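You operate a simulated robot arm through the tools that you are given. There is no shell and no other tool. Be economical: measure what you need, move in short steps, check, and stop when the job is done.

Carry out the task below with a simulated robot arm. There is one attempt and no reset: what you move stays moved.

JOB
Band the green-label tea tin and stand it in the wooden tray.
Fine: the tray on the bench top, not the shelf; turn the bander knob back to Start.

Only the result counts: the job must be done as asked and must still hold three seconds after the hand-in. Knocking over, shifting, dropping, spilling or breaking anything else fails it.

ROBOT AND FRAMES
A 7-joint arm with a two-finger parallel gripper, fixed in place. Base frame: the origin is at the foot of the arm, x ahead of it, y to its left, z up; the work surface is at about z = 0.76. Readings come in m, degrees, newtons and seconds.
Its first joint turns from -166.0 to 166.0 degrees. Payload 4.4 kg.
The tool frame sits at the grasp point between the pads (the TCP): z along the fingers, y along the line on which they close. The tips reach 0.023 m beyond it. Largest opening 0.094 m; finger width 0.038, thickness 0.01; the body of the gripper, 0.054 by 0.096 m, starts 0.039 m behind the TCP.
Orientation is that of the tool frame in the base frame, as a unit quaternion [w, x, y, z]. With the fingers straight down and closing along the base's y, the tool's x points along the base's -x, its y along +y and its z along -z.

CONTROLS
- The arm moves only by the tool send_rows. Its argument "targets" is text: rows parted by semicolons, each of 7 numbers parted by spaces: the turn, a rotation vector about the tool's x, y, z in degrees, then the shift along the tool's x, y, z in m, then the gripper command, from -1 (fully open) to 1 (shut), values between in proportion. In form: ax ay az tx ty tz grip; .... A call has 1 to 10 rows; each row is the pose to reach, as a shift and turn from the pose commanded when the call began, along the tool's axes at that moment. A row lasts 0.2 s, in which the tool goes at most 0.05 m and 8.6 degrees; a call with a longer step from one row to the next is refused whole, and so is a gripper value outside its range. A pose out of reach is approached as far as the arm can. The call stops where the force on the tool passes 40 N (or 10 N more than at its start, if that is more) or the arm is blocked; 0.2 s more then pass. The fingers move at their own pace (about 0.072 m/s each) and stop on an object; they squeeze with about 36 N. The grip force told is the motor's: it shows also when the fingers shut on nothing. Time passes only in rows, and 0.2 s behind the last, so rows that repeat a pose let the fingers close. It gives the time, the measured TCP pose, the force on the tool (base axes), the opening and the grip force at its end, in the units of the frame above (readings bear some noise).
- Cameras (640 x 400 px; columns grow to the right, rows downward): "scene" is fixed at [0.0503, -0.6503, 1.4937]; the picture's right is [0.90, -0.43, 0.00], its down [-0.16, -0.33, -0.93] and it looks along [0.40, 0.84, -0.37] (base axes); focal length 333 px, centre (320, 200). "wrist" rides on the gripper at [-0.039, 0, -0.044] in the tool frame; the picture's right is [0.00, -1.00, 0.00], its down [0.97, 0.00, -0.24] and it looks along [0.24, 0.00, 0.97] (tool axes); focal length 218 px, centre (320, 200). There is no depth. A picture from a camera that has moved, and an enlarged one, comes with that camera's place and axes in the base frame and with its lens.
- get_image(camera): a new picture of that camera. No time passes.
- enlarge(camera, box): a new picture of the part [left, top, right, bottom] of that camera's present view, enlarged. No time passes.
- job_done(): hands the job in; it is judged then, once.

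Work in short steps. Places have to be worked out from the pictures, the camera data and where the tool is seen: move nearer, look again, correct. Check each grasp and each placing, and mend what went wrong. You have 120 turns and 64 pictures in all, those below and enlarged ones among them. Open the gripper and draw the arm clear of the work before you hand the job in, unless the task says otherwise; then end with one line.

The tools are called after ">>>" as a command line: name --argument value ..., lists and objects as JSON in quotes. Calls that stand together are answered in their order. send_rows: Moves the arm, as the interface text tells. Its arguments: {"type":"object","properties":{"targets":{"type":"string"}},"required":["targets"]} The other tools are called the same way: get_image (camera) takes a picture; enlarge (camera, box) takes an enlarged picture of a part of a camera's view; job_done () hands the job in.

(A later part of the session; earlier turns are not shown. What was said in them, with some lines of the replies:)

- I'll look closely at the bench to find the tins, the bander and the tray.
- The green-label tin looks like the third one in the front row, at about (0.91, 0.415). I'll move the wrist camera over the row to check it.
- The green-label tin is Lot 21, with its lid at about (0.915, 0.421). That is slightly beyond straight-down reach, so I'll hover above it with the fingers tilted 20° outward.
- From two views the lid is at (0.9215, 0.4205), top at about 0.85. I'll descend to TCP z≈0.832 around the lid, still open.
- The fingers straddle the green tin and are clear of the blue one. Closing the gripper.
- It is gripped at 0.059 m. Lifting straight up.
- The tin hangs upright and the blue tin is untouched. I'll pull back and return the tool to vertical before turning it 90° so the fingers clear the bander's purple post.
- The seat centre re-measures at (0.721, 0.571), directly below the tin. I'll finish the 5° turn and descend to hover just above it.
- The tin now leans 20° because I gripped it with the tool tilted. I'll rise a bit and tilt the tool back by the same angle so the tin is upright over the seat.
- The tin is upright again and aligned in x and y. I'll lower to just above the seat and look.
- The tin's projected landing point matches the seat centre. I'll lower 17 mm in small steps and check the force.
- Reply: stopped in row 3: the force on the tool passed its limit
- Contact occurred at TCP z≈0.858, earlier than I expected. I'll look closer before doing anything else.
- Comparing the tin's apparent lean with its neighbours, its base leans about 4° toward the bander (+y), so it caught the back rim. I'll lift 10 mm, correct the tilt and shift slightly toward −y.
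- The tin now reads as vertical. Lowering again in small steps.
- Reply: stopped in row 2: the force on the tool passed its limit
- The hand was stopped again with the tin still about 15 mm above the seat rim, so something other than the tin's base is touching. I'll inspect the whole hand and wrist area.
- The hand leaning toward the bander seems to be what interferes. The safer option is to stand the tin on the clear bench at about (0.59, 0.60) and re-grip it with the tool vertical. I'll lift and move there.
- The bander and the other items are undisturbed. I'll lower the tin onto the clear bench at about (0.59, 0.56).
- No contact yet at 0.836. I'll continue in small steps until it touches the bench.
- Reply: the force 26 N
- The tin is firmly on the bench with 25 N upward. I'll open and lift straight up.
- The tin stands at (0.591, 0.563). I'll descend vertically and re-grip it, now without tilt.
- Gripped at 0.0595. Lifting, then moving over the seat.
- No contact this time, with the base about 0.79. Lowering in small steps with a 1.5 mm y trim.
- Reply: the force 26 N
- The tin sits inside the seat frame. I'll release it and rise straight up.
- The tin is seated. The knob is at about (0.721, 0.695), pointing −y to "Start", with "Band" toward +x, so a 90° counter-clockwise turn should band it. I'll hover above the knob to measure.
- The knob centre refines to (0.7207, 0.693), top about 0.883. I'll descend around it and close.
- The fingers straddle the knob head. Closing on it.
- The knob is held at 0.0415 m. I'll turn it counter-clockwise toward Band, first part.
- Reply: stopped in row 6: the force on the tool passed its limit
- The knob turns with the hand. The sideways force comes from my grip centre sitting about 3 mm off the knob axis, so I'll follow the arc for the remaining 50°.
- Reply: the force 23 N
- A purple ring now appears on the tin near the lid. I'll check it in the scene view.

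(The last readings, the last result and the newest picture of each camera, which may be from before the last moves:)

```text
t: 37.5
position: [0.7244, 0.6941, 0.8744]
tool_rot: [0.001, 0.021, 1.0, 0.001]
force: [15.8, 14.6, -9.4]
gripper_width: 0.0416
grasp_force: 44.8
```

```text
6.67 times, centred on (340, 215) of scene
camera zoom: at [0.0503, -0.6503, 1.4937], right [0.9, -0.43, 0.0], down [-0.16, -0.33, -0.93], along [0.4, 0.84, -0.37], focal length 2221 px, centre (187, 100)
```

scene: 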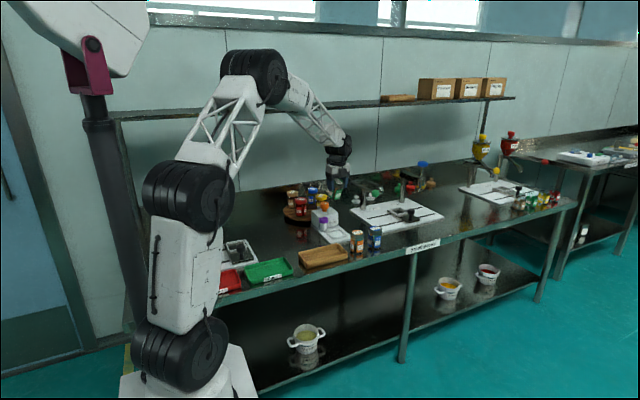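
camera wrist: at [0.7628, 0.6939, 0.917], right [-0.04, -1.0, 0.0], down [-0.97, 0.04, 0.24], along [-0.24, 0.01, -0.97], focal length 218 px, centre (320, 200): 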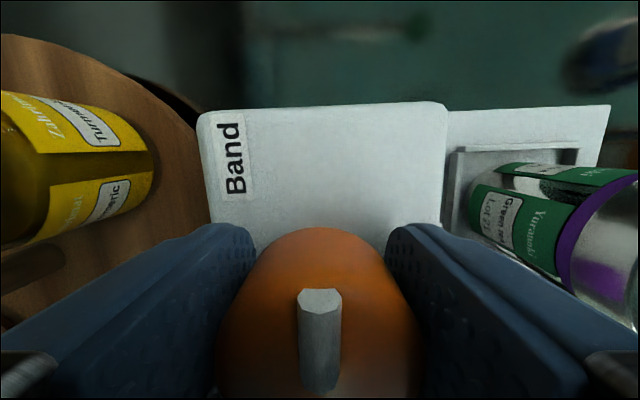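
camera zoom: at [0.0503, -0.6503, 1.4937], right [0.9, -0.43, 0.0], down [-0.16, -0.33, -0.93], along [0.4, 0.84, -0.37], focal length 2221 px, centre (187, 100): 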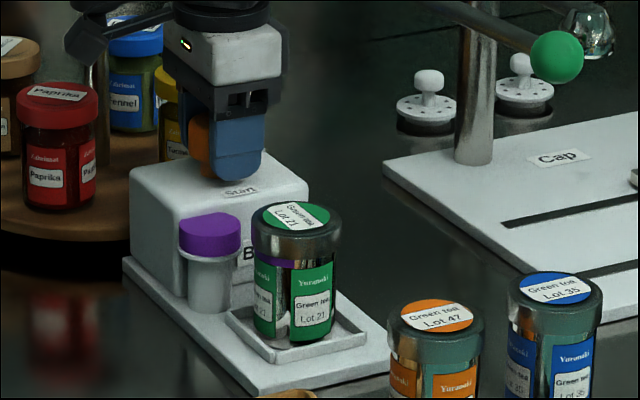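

>>> enlarge --camera "scene" --box '[330, 208, 358, 238]'

```text
13.33 times, centred on (344, 223) of scene
camera zoom: at [0.0503, -0.6503, 1.4937], right [0.9, -0.43, 0.0], down [-0.16, -0.33, -0.93], along [0.4, 0.84, -0.37], focal length 4442 px, centre (0, -107)
```

zoom: 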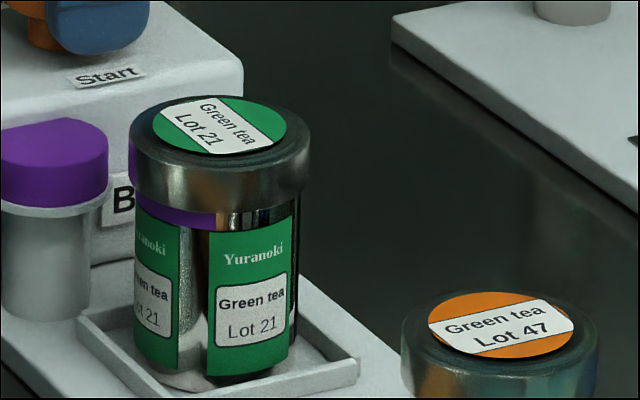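

The purple band seems only partly wound round the tin, so the knob probably has to go further, to the Band mark. I'll turn more, relieving the side force.

>>> send_rows --targets "0 0 0 -0.001 0.001 0 1;0 0 -8 -0.001 0.0015 0 1;0 0 -16 -0.0009 0.002 0 1;0 0 -24 -0.0007 0.0024 0 1;0 0 -32 -0.0005 0.0028 0 1;0 0 -32 -0.0005 0.0028 0 1"

>>> enlarge --camera "scene" --box '[325, 195, 360, 238]'

>>> get_image --camera "wrist"

```text
t: 39.0
position: [0.7238, 0.6971, 0.8742]
tool_rot: [0.001, -0.255, 0.967, 0.001]
force: [-8.3, -21.8, -4.2]
gripper_width: 0.0418
grasp_force: 44.5
```

```text
9.30 times, centred on (342, 216) of scene
camera zoom: at [0.0503, -0.6503, 1.4937], right [0.9, -0.43, 0.0], down [-0.16, -0.33, -0.93], along [0.4, 0.84, -0.37], focal length 3099 px, centre (111, 46)
```

zoom: 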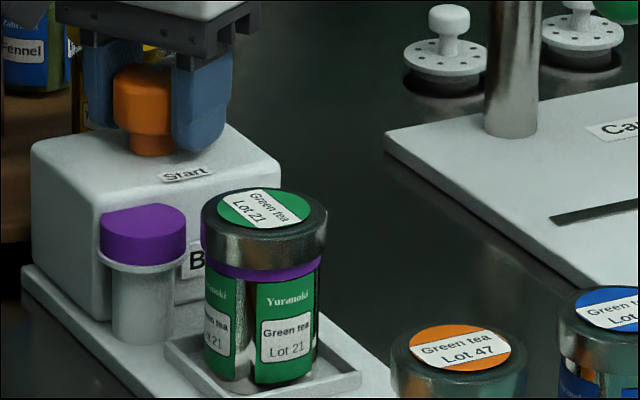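

```text
18 pictures are left
camera wrist: at [0.7582, 0.7169, 0.917], right [0.49, -0.87, 0.0], down [-0.84, -0.48, 0.24], along [-0.21, -0.12, -0.97], focal length 218 px, centre (320, 200)
```

wrist: 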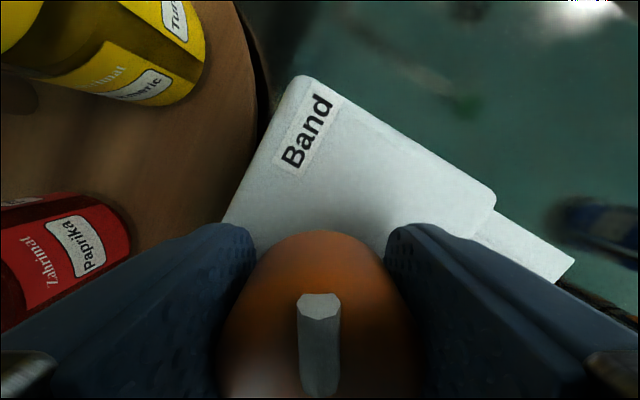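

The band now shows right across the front and the pointer is nearly at "Band". I'll relieve the side force and turn a few more degrees to be sure it is complete.

>>> send_rows --targets "0 0 0 0.0012 -0.001 0 1;0 0 -5 0.0012 -0.0008 0 1;0 0 -9 0.0012 -0.0006 0 1;0 0 -9 0.0012 -0.0006 0 1;0 0 -9 0.0012 -0.0006 0 1"

>>> enlarge --camera "scene" --box '[325, 195, 360, 238]'

>>> get_image --camera "wrist"

```text
t: 40.1
position: [0.7226, 0.6967, 0.8738]
tool_rot: [0.001, -0.33, 0.944, 0.0]
force: [-1.5, -2.1, -3.1]
gripper_width: 0.0411
grasp_force: 44.9
```

```text
9.30 times, centred on (342, 216) of scene
camera zoom: at [0.0503, -0.6503, 1.4937], right [0.9, -0.43, 0.0], down [-0.16, -0.33, -0.93], along [0.4, 0.84, -0.37], focal length 3099 px, centre (111, 46)
```

zoom: 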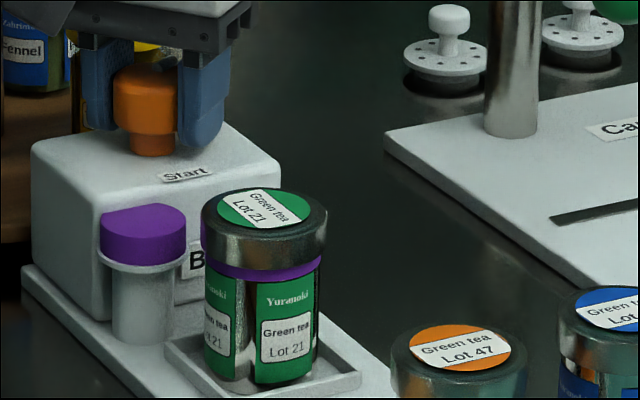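

```text
16 pictures are left
camera wrist: at [0.7537, 0.7219, 0.9178], right [0.62, -0.78, 0.0], down [-0.76, -0.61, 0.24], along [-0.19, -0.15, -0.97], focal length 218 px, centre (320, 200)
```

wrist: 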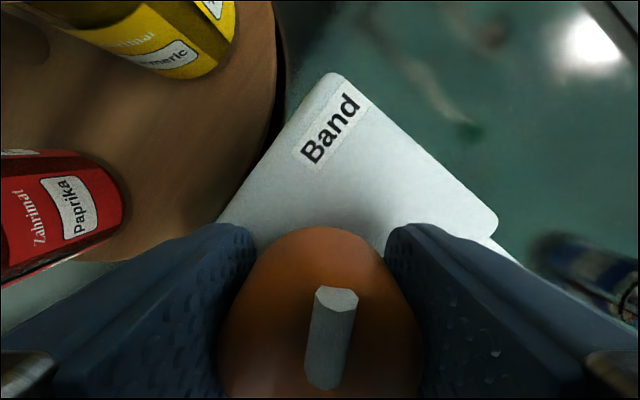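

The knob has hit its stop at Band, since the hand slipped about 9° relative to the pointer, and the band is complete. Now I'll turn it back to Start along the arc.

>>> send_rows --targets "0 0 8 0 -0.0005 0 1;0 0 16 0.0001 -0.0009 0 1;0 0 24 0.0003 -0.0013 0 1;0 0 32 0.0005 -0.0017 0 1;0 0 40 0.0008 -0.0021 0 1;0 0 48 0.0011 -0.0025 0 1;0 0 56 0.0015 -0.0027 0 1;0 0 64 0.0019 -0.003 0 1;0 0 72 0.0023 -0.0031 0 1;0 0 80 0.0027 -0.0033 0 1"

```text
t: 42.4
position: [0.7233, 0.692, 0.8757]
tool_rot: [0.001, 0.346, 0.938, 0.002]
force: [1.7, 11.0, -2.3]
gripper_width: 0.0415
grasp_force: 45.5
stopped in row 10: the force on the tool passed its limit (the readings are from after the stop); the commanded pose is now the measured one
```

>>> send_rows --targets "0 0 8 0 -0.0005 0 1;0 0 16 0.0001 -0.0009 0 1;0 0 24 0.0003 -0.0013 0 1;0 0 32 0.0005 -0.0017 0 1;0 0 37 0.0007 -0.0019 0 1;0 0 41 0.0008 -0.0021 0 1;0 0 41 0.0008 -0.0021 0 1"

>>> get_image --camera "wrist"

```text
t: 44.0
position: [0.7209, 0.6915, 0.8748]
tool_rot: [0.001, 0.654, 0.757, 0.002]
force: [13.3, 22.3, -8.8]
gripper_width: 0.0413
grasp_force: 45.4
```

```text
15 pictures are left
camera wrist: at [0.727, 0.6538, 0.9177], right [-0.99, -0.15, 0.0], down [-0.14, 0.96, 0.24], along [-0.03, 0.24, -0.97], focal length 218 px, centre (320, 200)
```

wrist: 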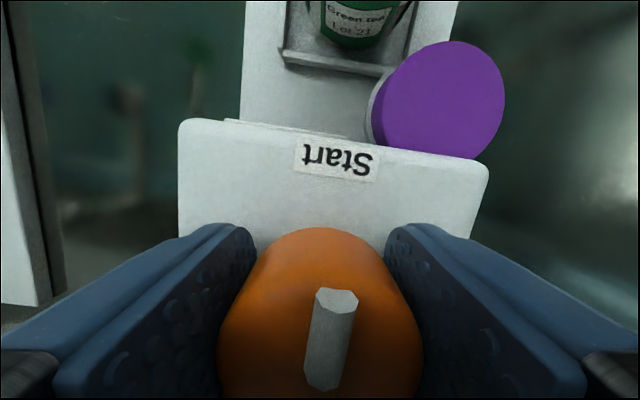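

The pointer is back toward Start. I'll nudge a few more degrees to seat it against the stop and relieve the side force.

>>> send_rows --targets "0 0 0 0.0012 0.0008 0 1;0 0 4 0.0012 0.0006 0 1;0 0 7 0.0012 0.0005 0 1;0 0 7 0.0012 0.0005 0 1"

>>> get_image --camera "wrist"

```text
t: 45.0
position: [0.7206, 0.6915, 0.8748]
tool_rot: [-0.001, 0.698, 0.716, 0.001]
force: [-15.5, -6.8, 3.9]
gripper_width: 0.0417
grasp_force: 45.4
```

```text
14 pictures are left
camera wrist: at [0.7219, 0.6541, 0.9177], right [-1.0, -0.03, 0.0], down [-0.02, 0.97, 0.24], along [0.0, 0.24, -0.97], focal length 218 px, centre (320, 200)
```

wrist: 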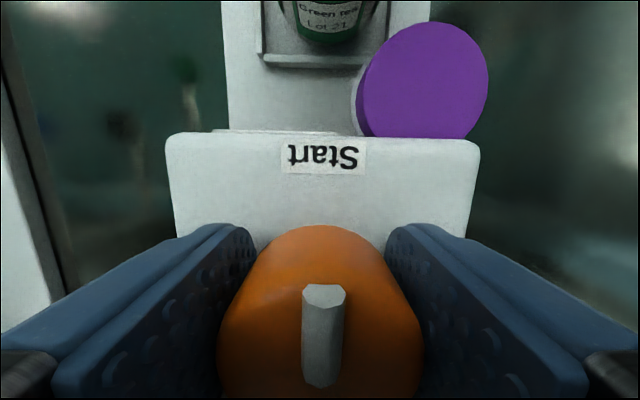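

The knob is at the Start stop. I'll release it and rise clear.

>>> send_rows --targets "0 0 0 0 -0.0008 0 1;0 0 0 0 -0.0008 0 0;0 0 0 0 -0.0008 0 -1;0 0 0 0 -0.0008 0 -1;0 0 0 0 -0.0008 -0.03 -1;0 0 0 0 -0.0008 -0.07 -1;0 0 0 0 -0.0008 -0.11 -1;0 0 0 -0.04 -0.0008 -0.13 -1;0 0 0 -0.08 -0.0008 -0.14 -1;0 0 0 -0.12 -0.0008 -0.14 -1"

>>> get_image --camera "wrist"

>>> enlarge --camera "scene" --box '[295, 180, 375, 250]'

```text
t: 47.2
position: [0.7218, 0.5724, 1.0153]
tool_rot: [0.0, 0.698, 0.716, 0.001]
force: [-0.2, 0.3, 1.1]
gripper_width: 0.0938
grasp_force: 0.1
```

```text
13 pictures are left
camera wrist: at [0.7246, 0.5343, 1.058], right [-1.0, -0.03, 0.0], down [-0.03, 0.97, 0.24], along [0.0, 0.24, -0.97], focal length 218 px, centre (320, 200)
```

wrist: 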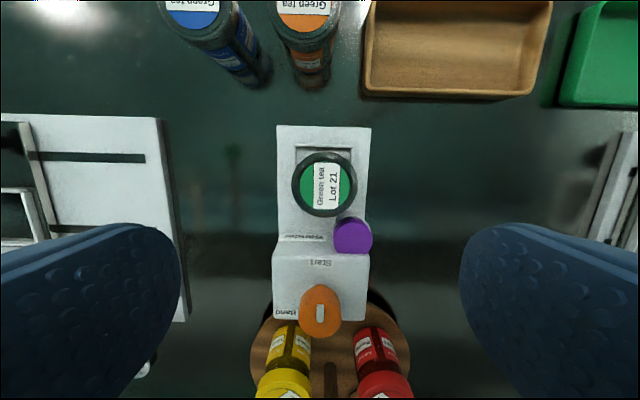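

```text
5.71 times, centred on (335, 215) of scene
camera zoom: at [0.0503, -0.6503, 1.4937], right [0.9, -0.43, 0.0], down [-0.16, -0.33, -0.93], along [0.4, 0.84, -0.37], focal length 1904 px, centre (234, 114)
```

zoom: 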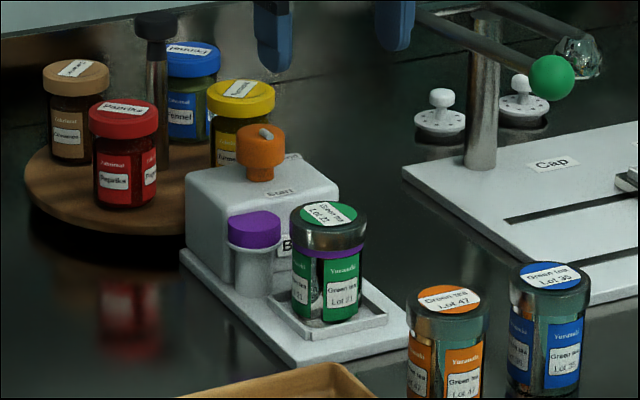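

The knob is at Start and the banded tin is still seated. I'll descend vertically and grip it by the lid.

>>> send_rows --targets "0 0 1.5 -0.002 -0.0013 0.04 -1;0 0 1.5 -0.002 -0.0013 0.08 -1;0 0 1.5 -0.002 -0.0013 0.12 -1;0 0 1.5 -0.002 -0.0013 0.15 -1;0 0 1.5 -0.002 -0.0013 0.174 -1;0 0 1.5 -0.002 -0.0013 0.174 -1;0 0 1.5 -0.002 -0.0013 0.174 1;0 0 1.5 -0.002 -0.0013 0.174 1;0 0 1.5 -0.002 -0.0013 0.174 1;0 0 1.5 -0.002 -0.0013 0.174 1"

```text
t: 49.4
position: [0.7216, 0.5697, 0.8409]
tool_rot: [0.001, 0.707, 0.707, 0.002]
force: [0.2, -0.4, 0.3]
gripper_width: 0.0593
grasp_force: 36.0
```

Held. Lifting straight out, then moving over the tray centre, which I estimate at (0.582, 0.431).

>>> send_rows --targets "0 0 0 0 0 -0.015 1;0 0 0 0 0 -0.04 1;0 0 0 0 0 -0.08 1;0 0 0 0 0 -0.12 1;0 0 0 -0.0275 -0.028 -0.12 1;0 0 0 -0.055 -0.056 -0.12 1;0 0 0 -0.0825 -0.084 -0.12 1;0 0 0 -0.11 -0.112 -0.12 1;0 0 0 -0.1377 -0.1396 -0.12 1;0 0 0 -0.1377 -0.1396 -0.12 1"

>>> get_image --camera "wrist"

>>> enlarge --camera "scene" --box '[280, 190, 370, 270]'

```text
t: 51.6
position: [0.5821, 0.4326, 0.9597]
tool_rot: [0.001, 0.707, 0.707, 0.002]
force: [-0.4, -0.8, -0.8]
gripper_width: 0.0592
grasp_force: 36.0
```

```text
11 pictures are left
camera wrist: at [0.5814, 0.3949, 1.0023], right [-1.0, 0.0, 0.0], down [0.0, 0.97, 0.24], along [0.0, 0.24, -0.97], focal length 218 px, centre (320, 200)
```

wrist: 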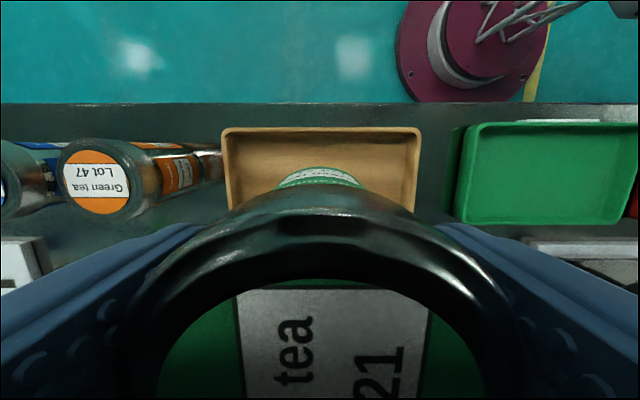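

```text
5.00 times, centred on (325, 230) of scene
camera zoom: at [0.0503, -0.6503, 1.4937], right [0.9, -0.43, 0.0], down [-0.16, -0.33, -0.93], along [0.4, 0.84, -0.37], focal length 1666 px, centre (295, 50)
```

zoom: 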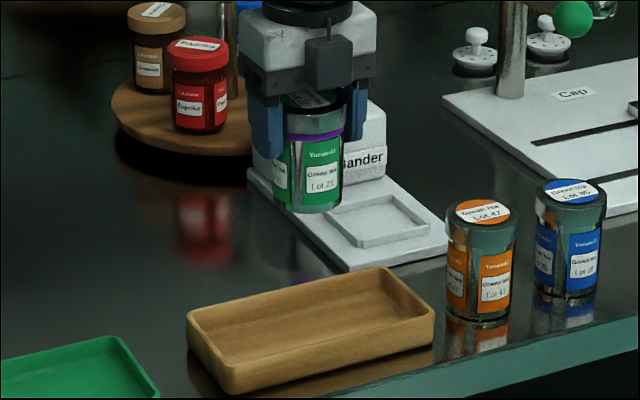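

The tin hangs upright over the tray, whose centre I now put at (0.581, 0.429). I'll lower to just above the floor, then look.

>>> send_rows --targets "0 0 0 -0.0025 -0.001 0.03 1;0 0 0 -0.0025 -0.001 0.06 1;0 0 0 -0.0025 -0.001 0.09 1;0 0 0 -0.0025 -0.001 0.104 1;0 0 0 -0.0025 -0.001 0.104 1"

>>> enlarge --camera "scene" --box '[290, 210, 360, 275]'

```text
t: 52.8
position: [0.5828, 0.4311, 0.8548]
tool_rot: [0.001, 0.708, 0.706, 0.001]
force: [-0.2, -0.2, -1.3]
gripper_width: 0.0594
grasp_force: 35.7
```

```text
6.15 times, centred on (325, 242) of scene
camera zoom: at [0.0503, -0.6503, 1.4937], right [0.9, -0.43, 0.0], down [-0.16, -0.33, -0.93], along [0.4, 0.84, -0.37], focal length 2050 px, centre (289, -62)
```

zoom: 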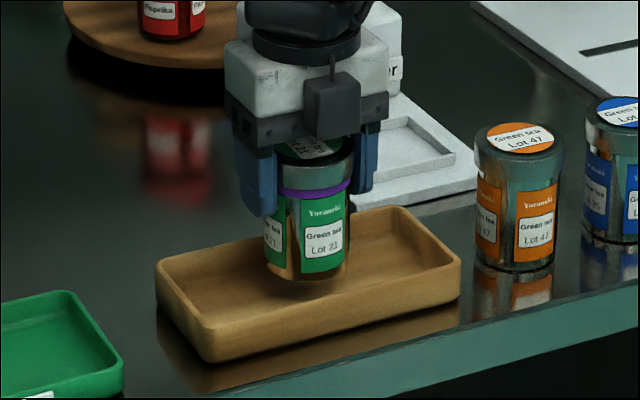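

It is well inside the tray. Lowering in small steps to contact.

>>> send_rows --targets "0 0 0 -0.001 -0.001 0.004 1;0 0 0 -0.001 -0.001 0.008 1;0 0 0 -0.001 -0.001 0.011 1;0 0 0 -0.001 -0.001 0.0135 1;0 0 0 -0.001 -0.001 0.0155 1;0 0 0 -0.001 -0.001 0.0175 1"

```text
t: 54.2
position: [0.5809, 0.4293, 0.8384]
tool_rot: [0.0, 0.707, 0.707, 0.002]
force: [0.6, -0.3, -2.4]
gripper_width: 0.0592
grasp_force: 36.0
```

>>> send_rows --targets "0 0 0 0 0 0.0015 1;0 0 0 0 0 0.003 1;0 0 0 0 0 0.0045 1;0 0 0 0 0 0.0045 1"

```text
t: 55.2
position: [0.5802, 0.4292, 0.8338]
tool_rot: [0.0, 0.707, 0.707, 0.002]
force: [0.1, -0.6, -0.6]
gripper_width: 0.0591
grasp_force: 36.3
```

No contact yet, with the base at about 0.765. I'll continue down 4 mm slowly.

>>> send_rows --targets "0 0 0 0 0 0.001 1;0 0 0 0 0 0.002 1;0 0 0 0 0 0.003 1;0 0 0 0 0 0.003 1"

>>> enlarge --camera "scene" --box '[290, 210, 360, 275]'

```text
t: 56.2
position: [0.5803, 0.4296, 0.8315]
tool_rot: [0.0, 0.707, 0.708, 0.002]
force: [-0.9, 1.5, 28.8]
gripper_width: 0.0593
grasp_force: 36.2
```

```text
6.15 times, centred on (325, 242) of scene
camera zoom: at [0.0503, -0.6503, 1.4937], right [0.9, -0.43, 0.0], down [-0.16, -0.33, -0.93], along [0.4, 0.84, -0.37], focal length 2050 px, centre (289, -62)
```

zoom: 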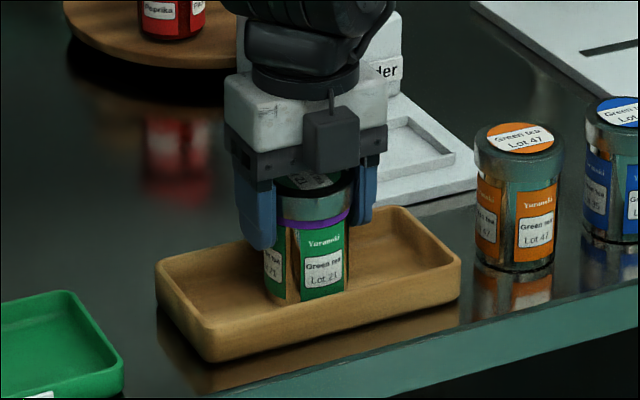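

The tin is on the tray floor with 29 N contact. I'll open the gripper and rise clear.

>>> send_rows --targets "0 0 0 0 0 -0.0015 1;0 0 0 0 0 -0.0015 0.3;0 0 0 0 0 -0.0015 -0.3;0 0 0 0 0 -0.0015 -1;0 0 0 0 0 -0.0015 -1;0 0 0 0 0 -0.03 -1;0 0 0 0 0 -0.07 -1;0 0 0 0 0 -0.12 -1;0 0 0 0 0 -0.17 -1;0 0 0 0.03 0 -0.2 -1"

>>> get_image --camera "wrist"

>>> enlarge --camera "scene" --box '[280, 180, 400, 280]'

```text
t: 58.4
position: [0.5792, 0.4589, 1.0315]
tool_rot: [0.001, 0.707, 0.707, 0.001]
force: [-1.0, -0.1, 0.1]
gripper_width: 0.0941
grasp_force: 0.0
```

```text
7 pictures are left
camera wrist: at [0.5794, 0.4201, 1.0754], right [-1.0, 0.0, 0.0], down [0.0, 0.97, 0.24], along [0.0, 0.24, -0.97], focal length 218 px, centre (320, 200)
```

wrist: 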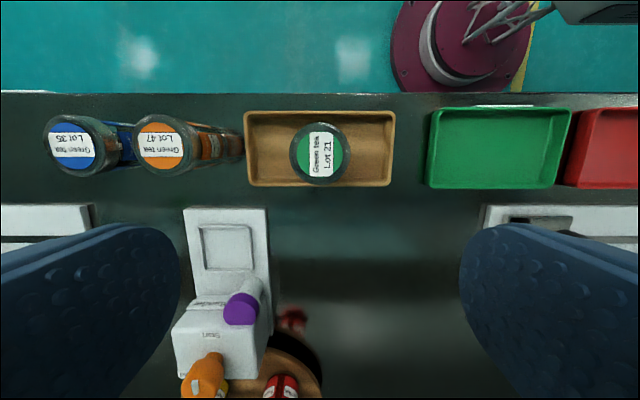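

```text
4.00 times, centred on (340, 230) of scene
camera zoom: at [0.0503, -0.6503, 1.4937], right [0.9, -0.43, 0.0], down [-0.16, -0.33, -0.93], along [0.4, 0.84, -0.37], focal length 1332 px, centre (240, 80)
```

zoom: 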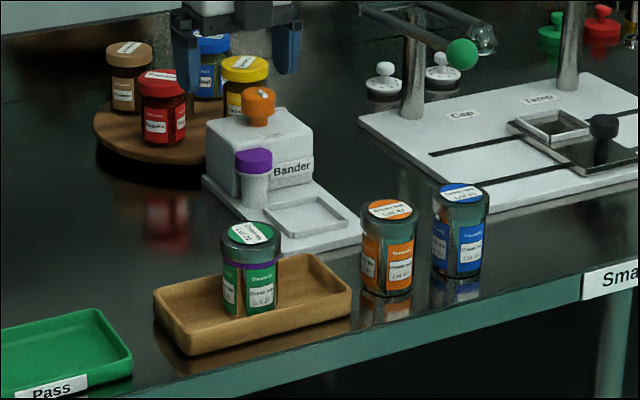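

The banded Lot 21 tin stands upright in the bench-top wooden tray. The knob is at Start, nothing else has moved, and the gripper is open and clear, so I'm handing in.

>>> job_done

```text
The job is handed in.
```

The green-label tea tin (Lot 21) is banded and standing upright in the wooden tray on the bench top; the bander knob is back at Start, and the job is handed in.
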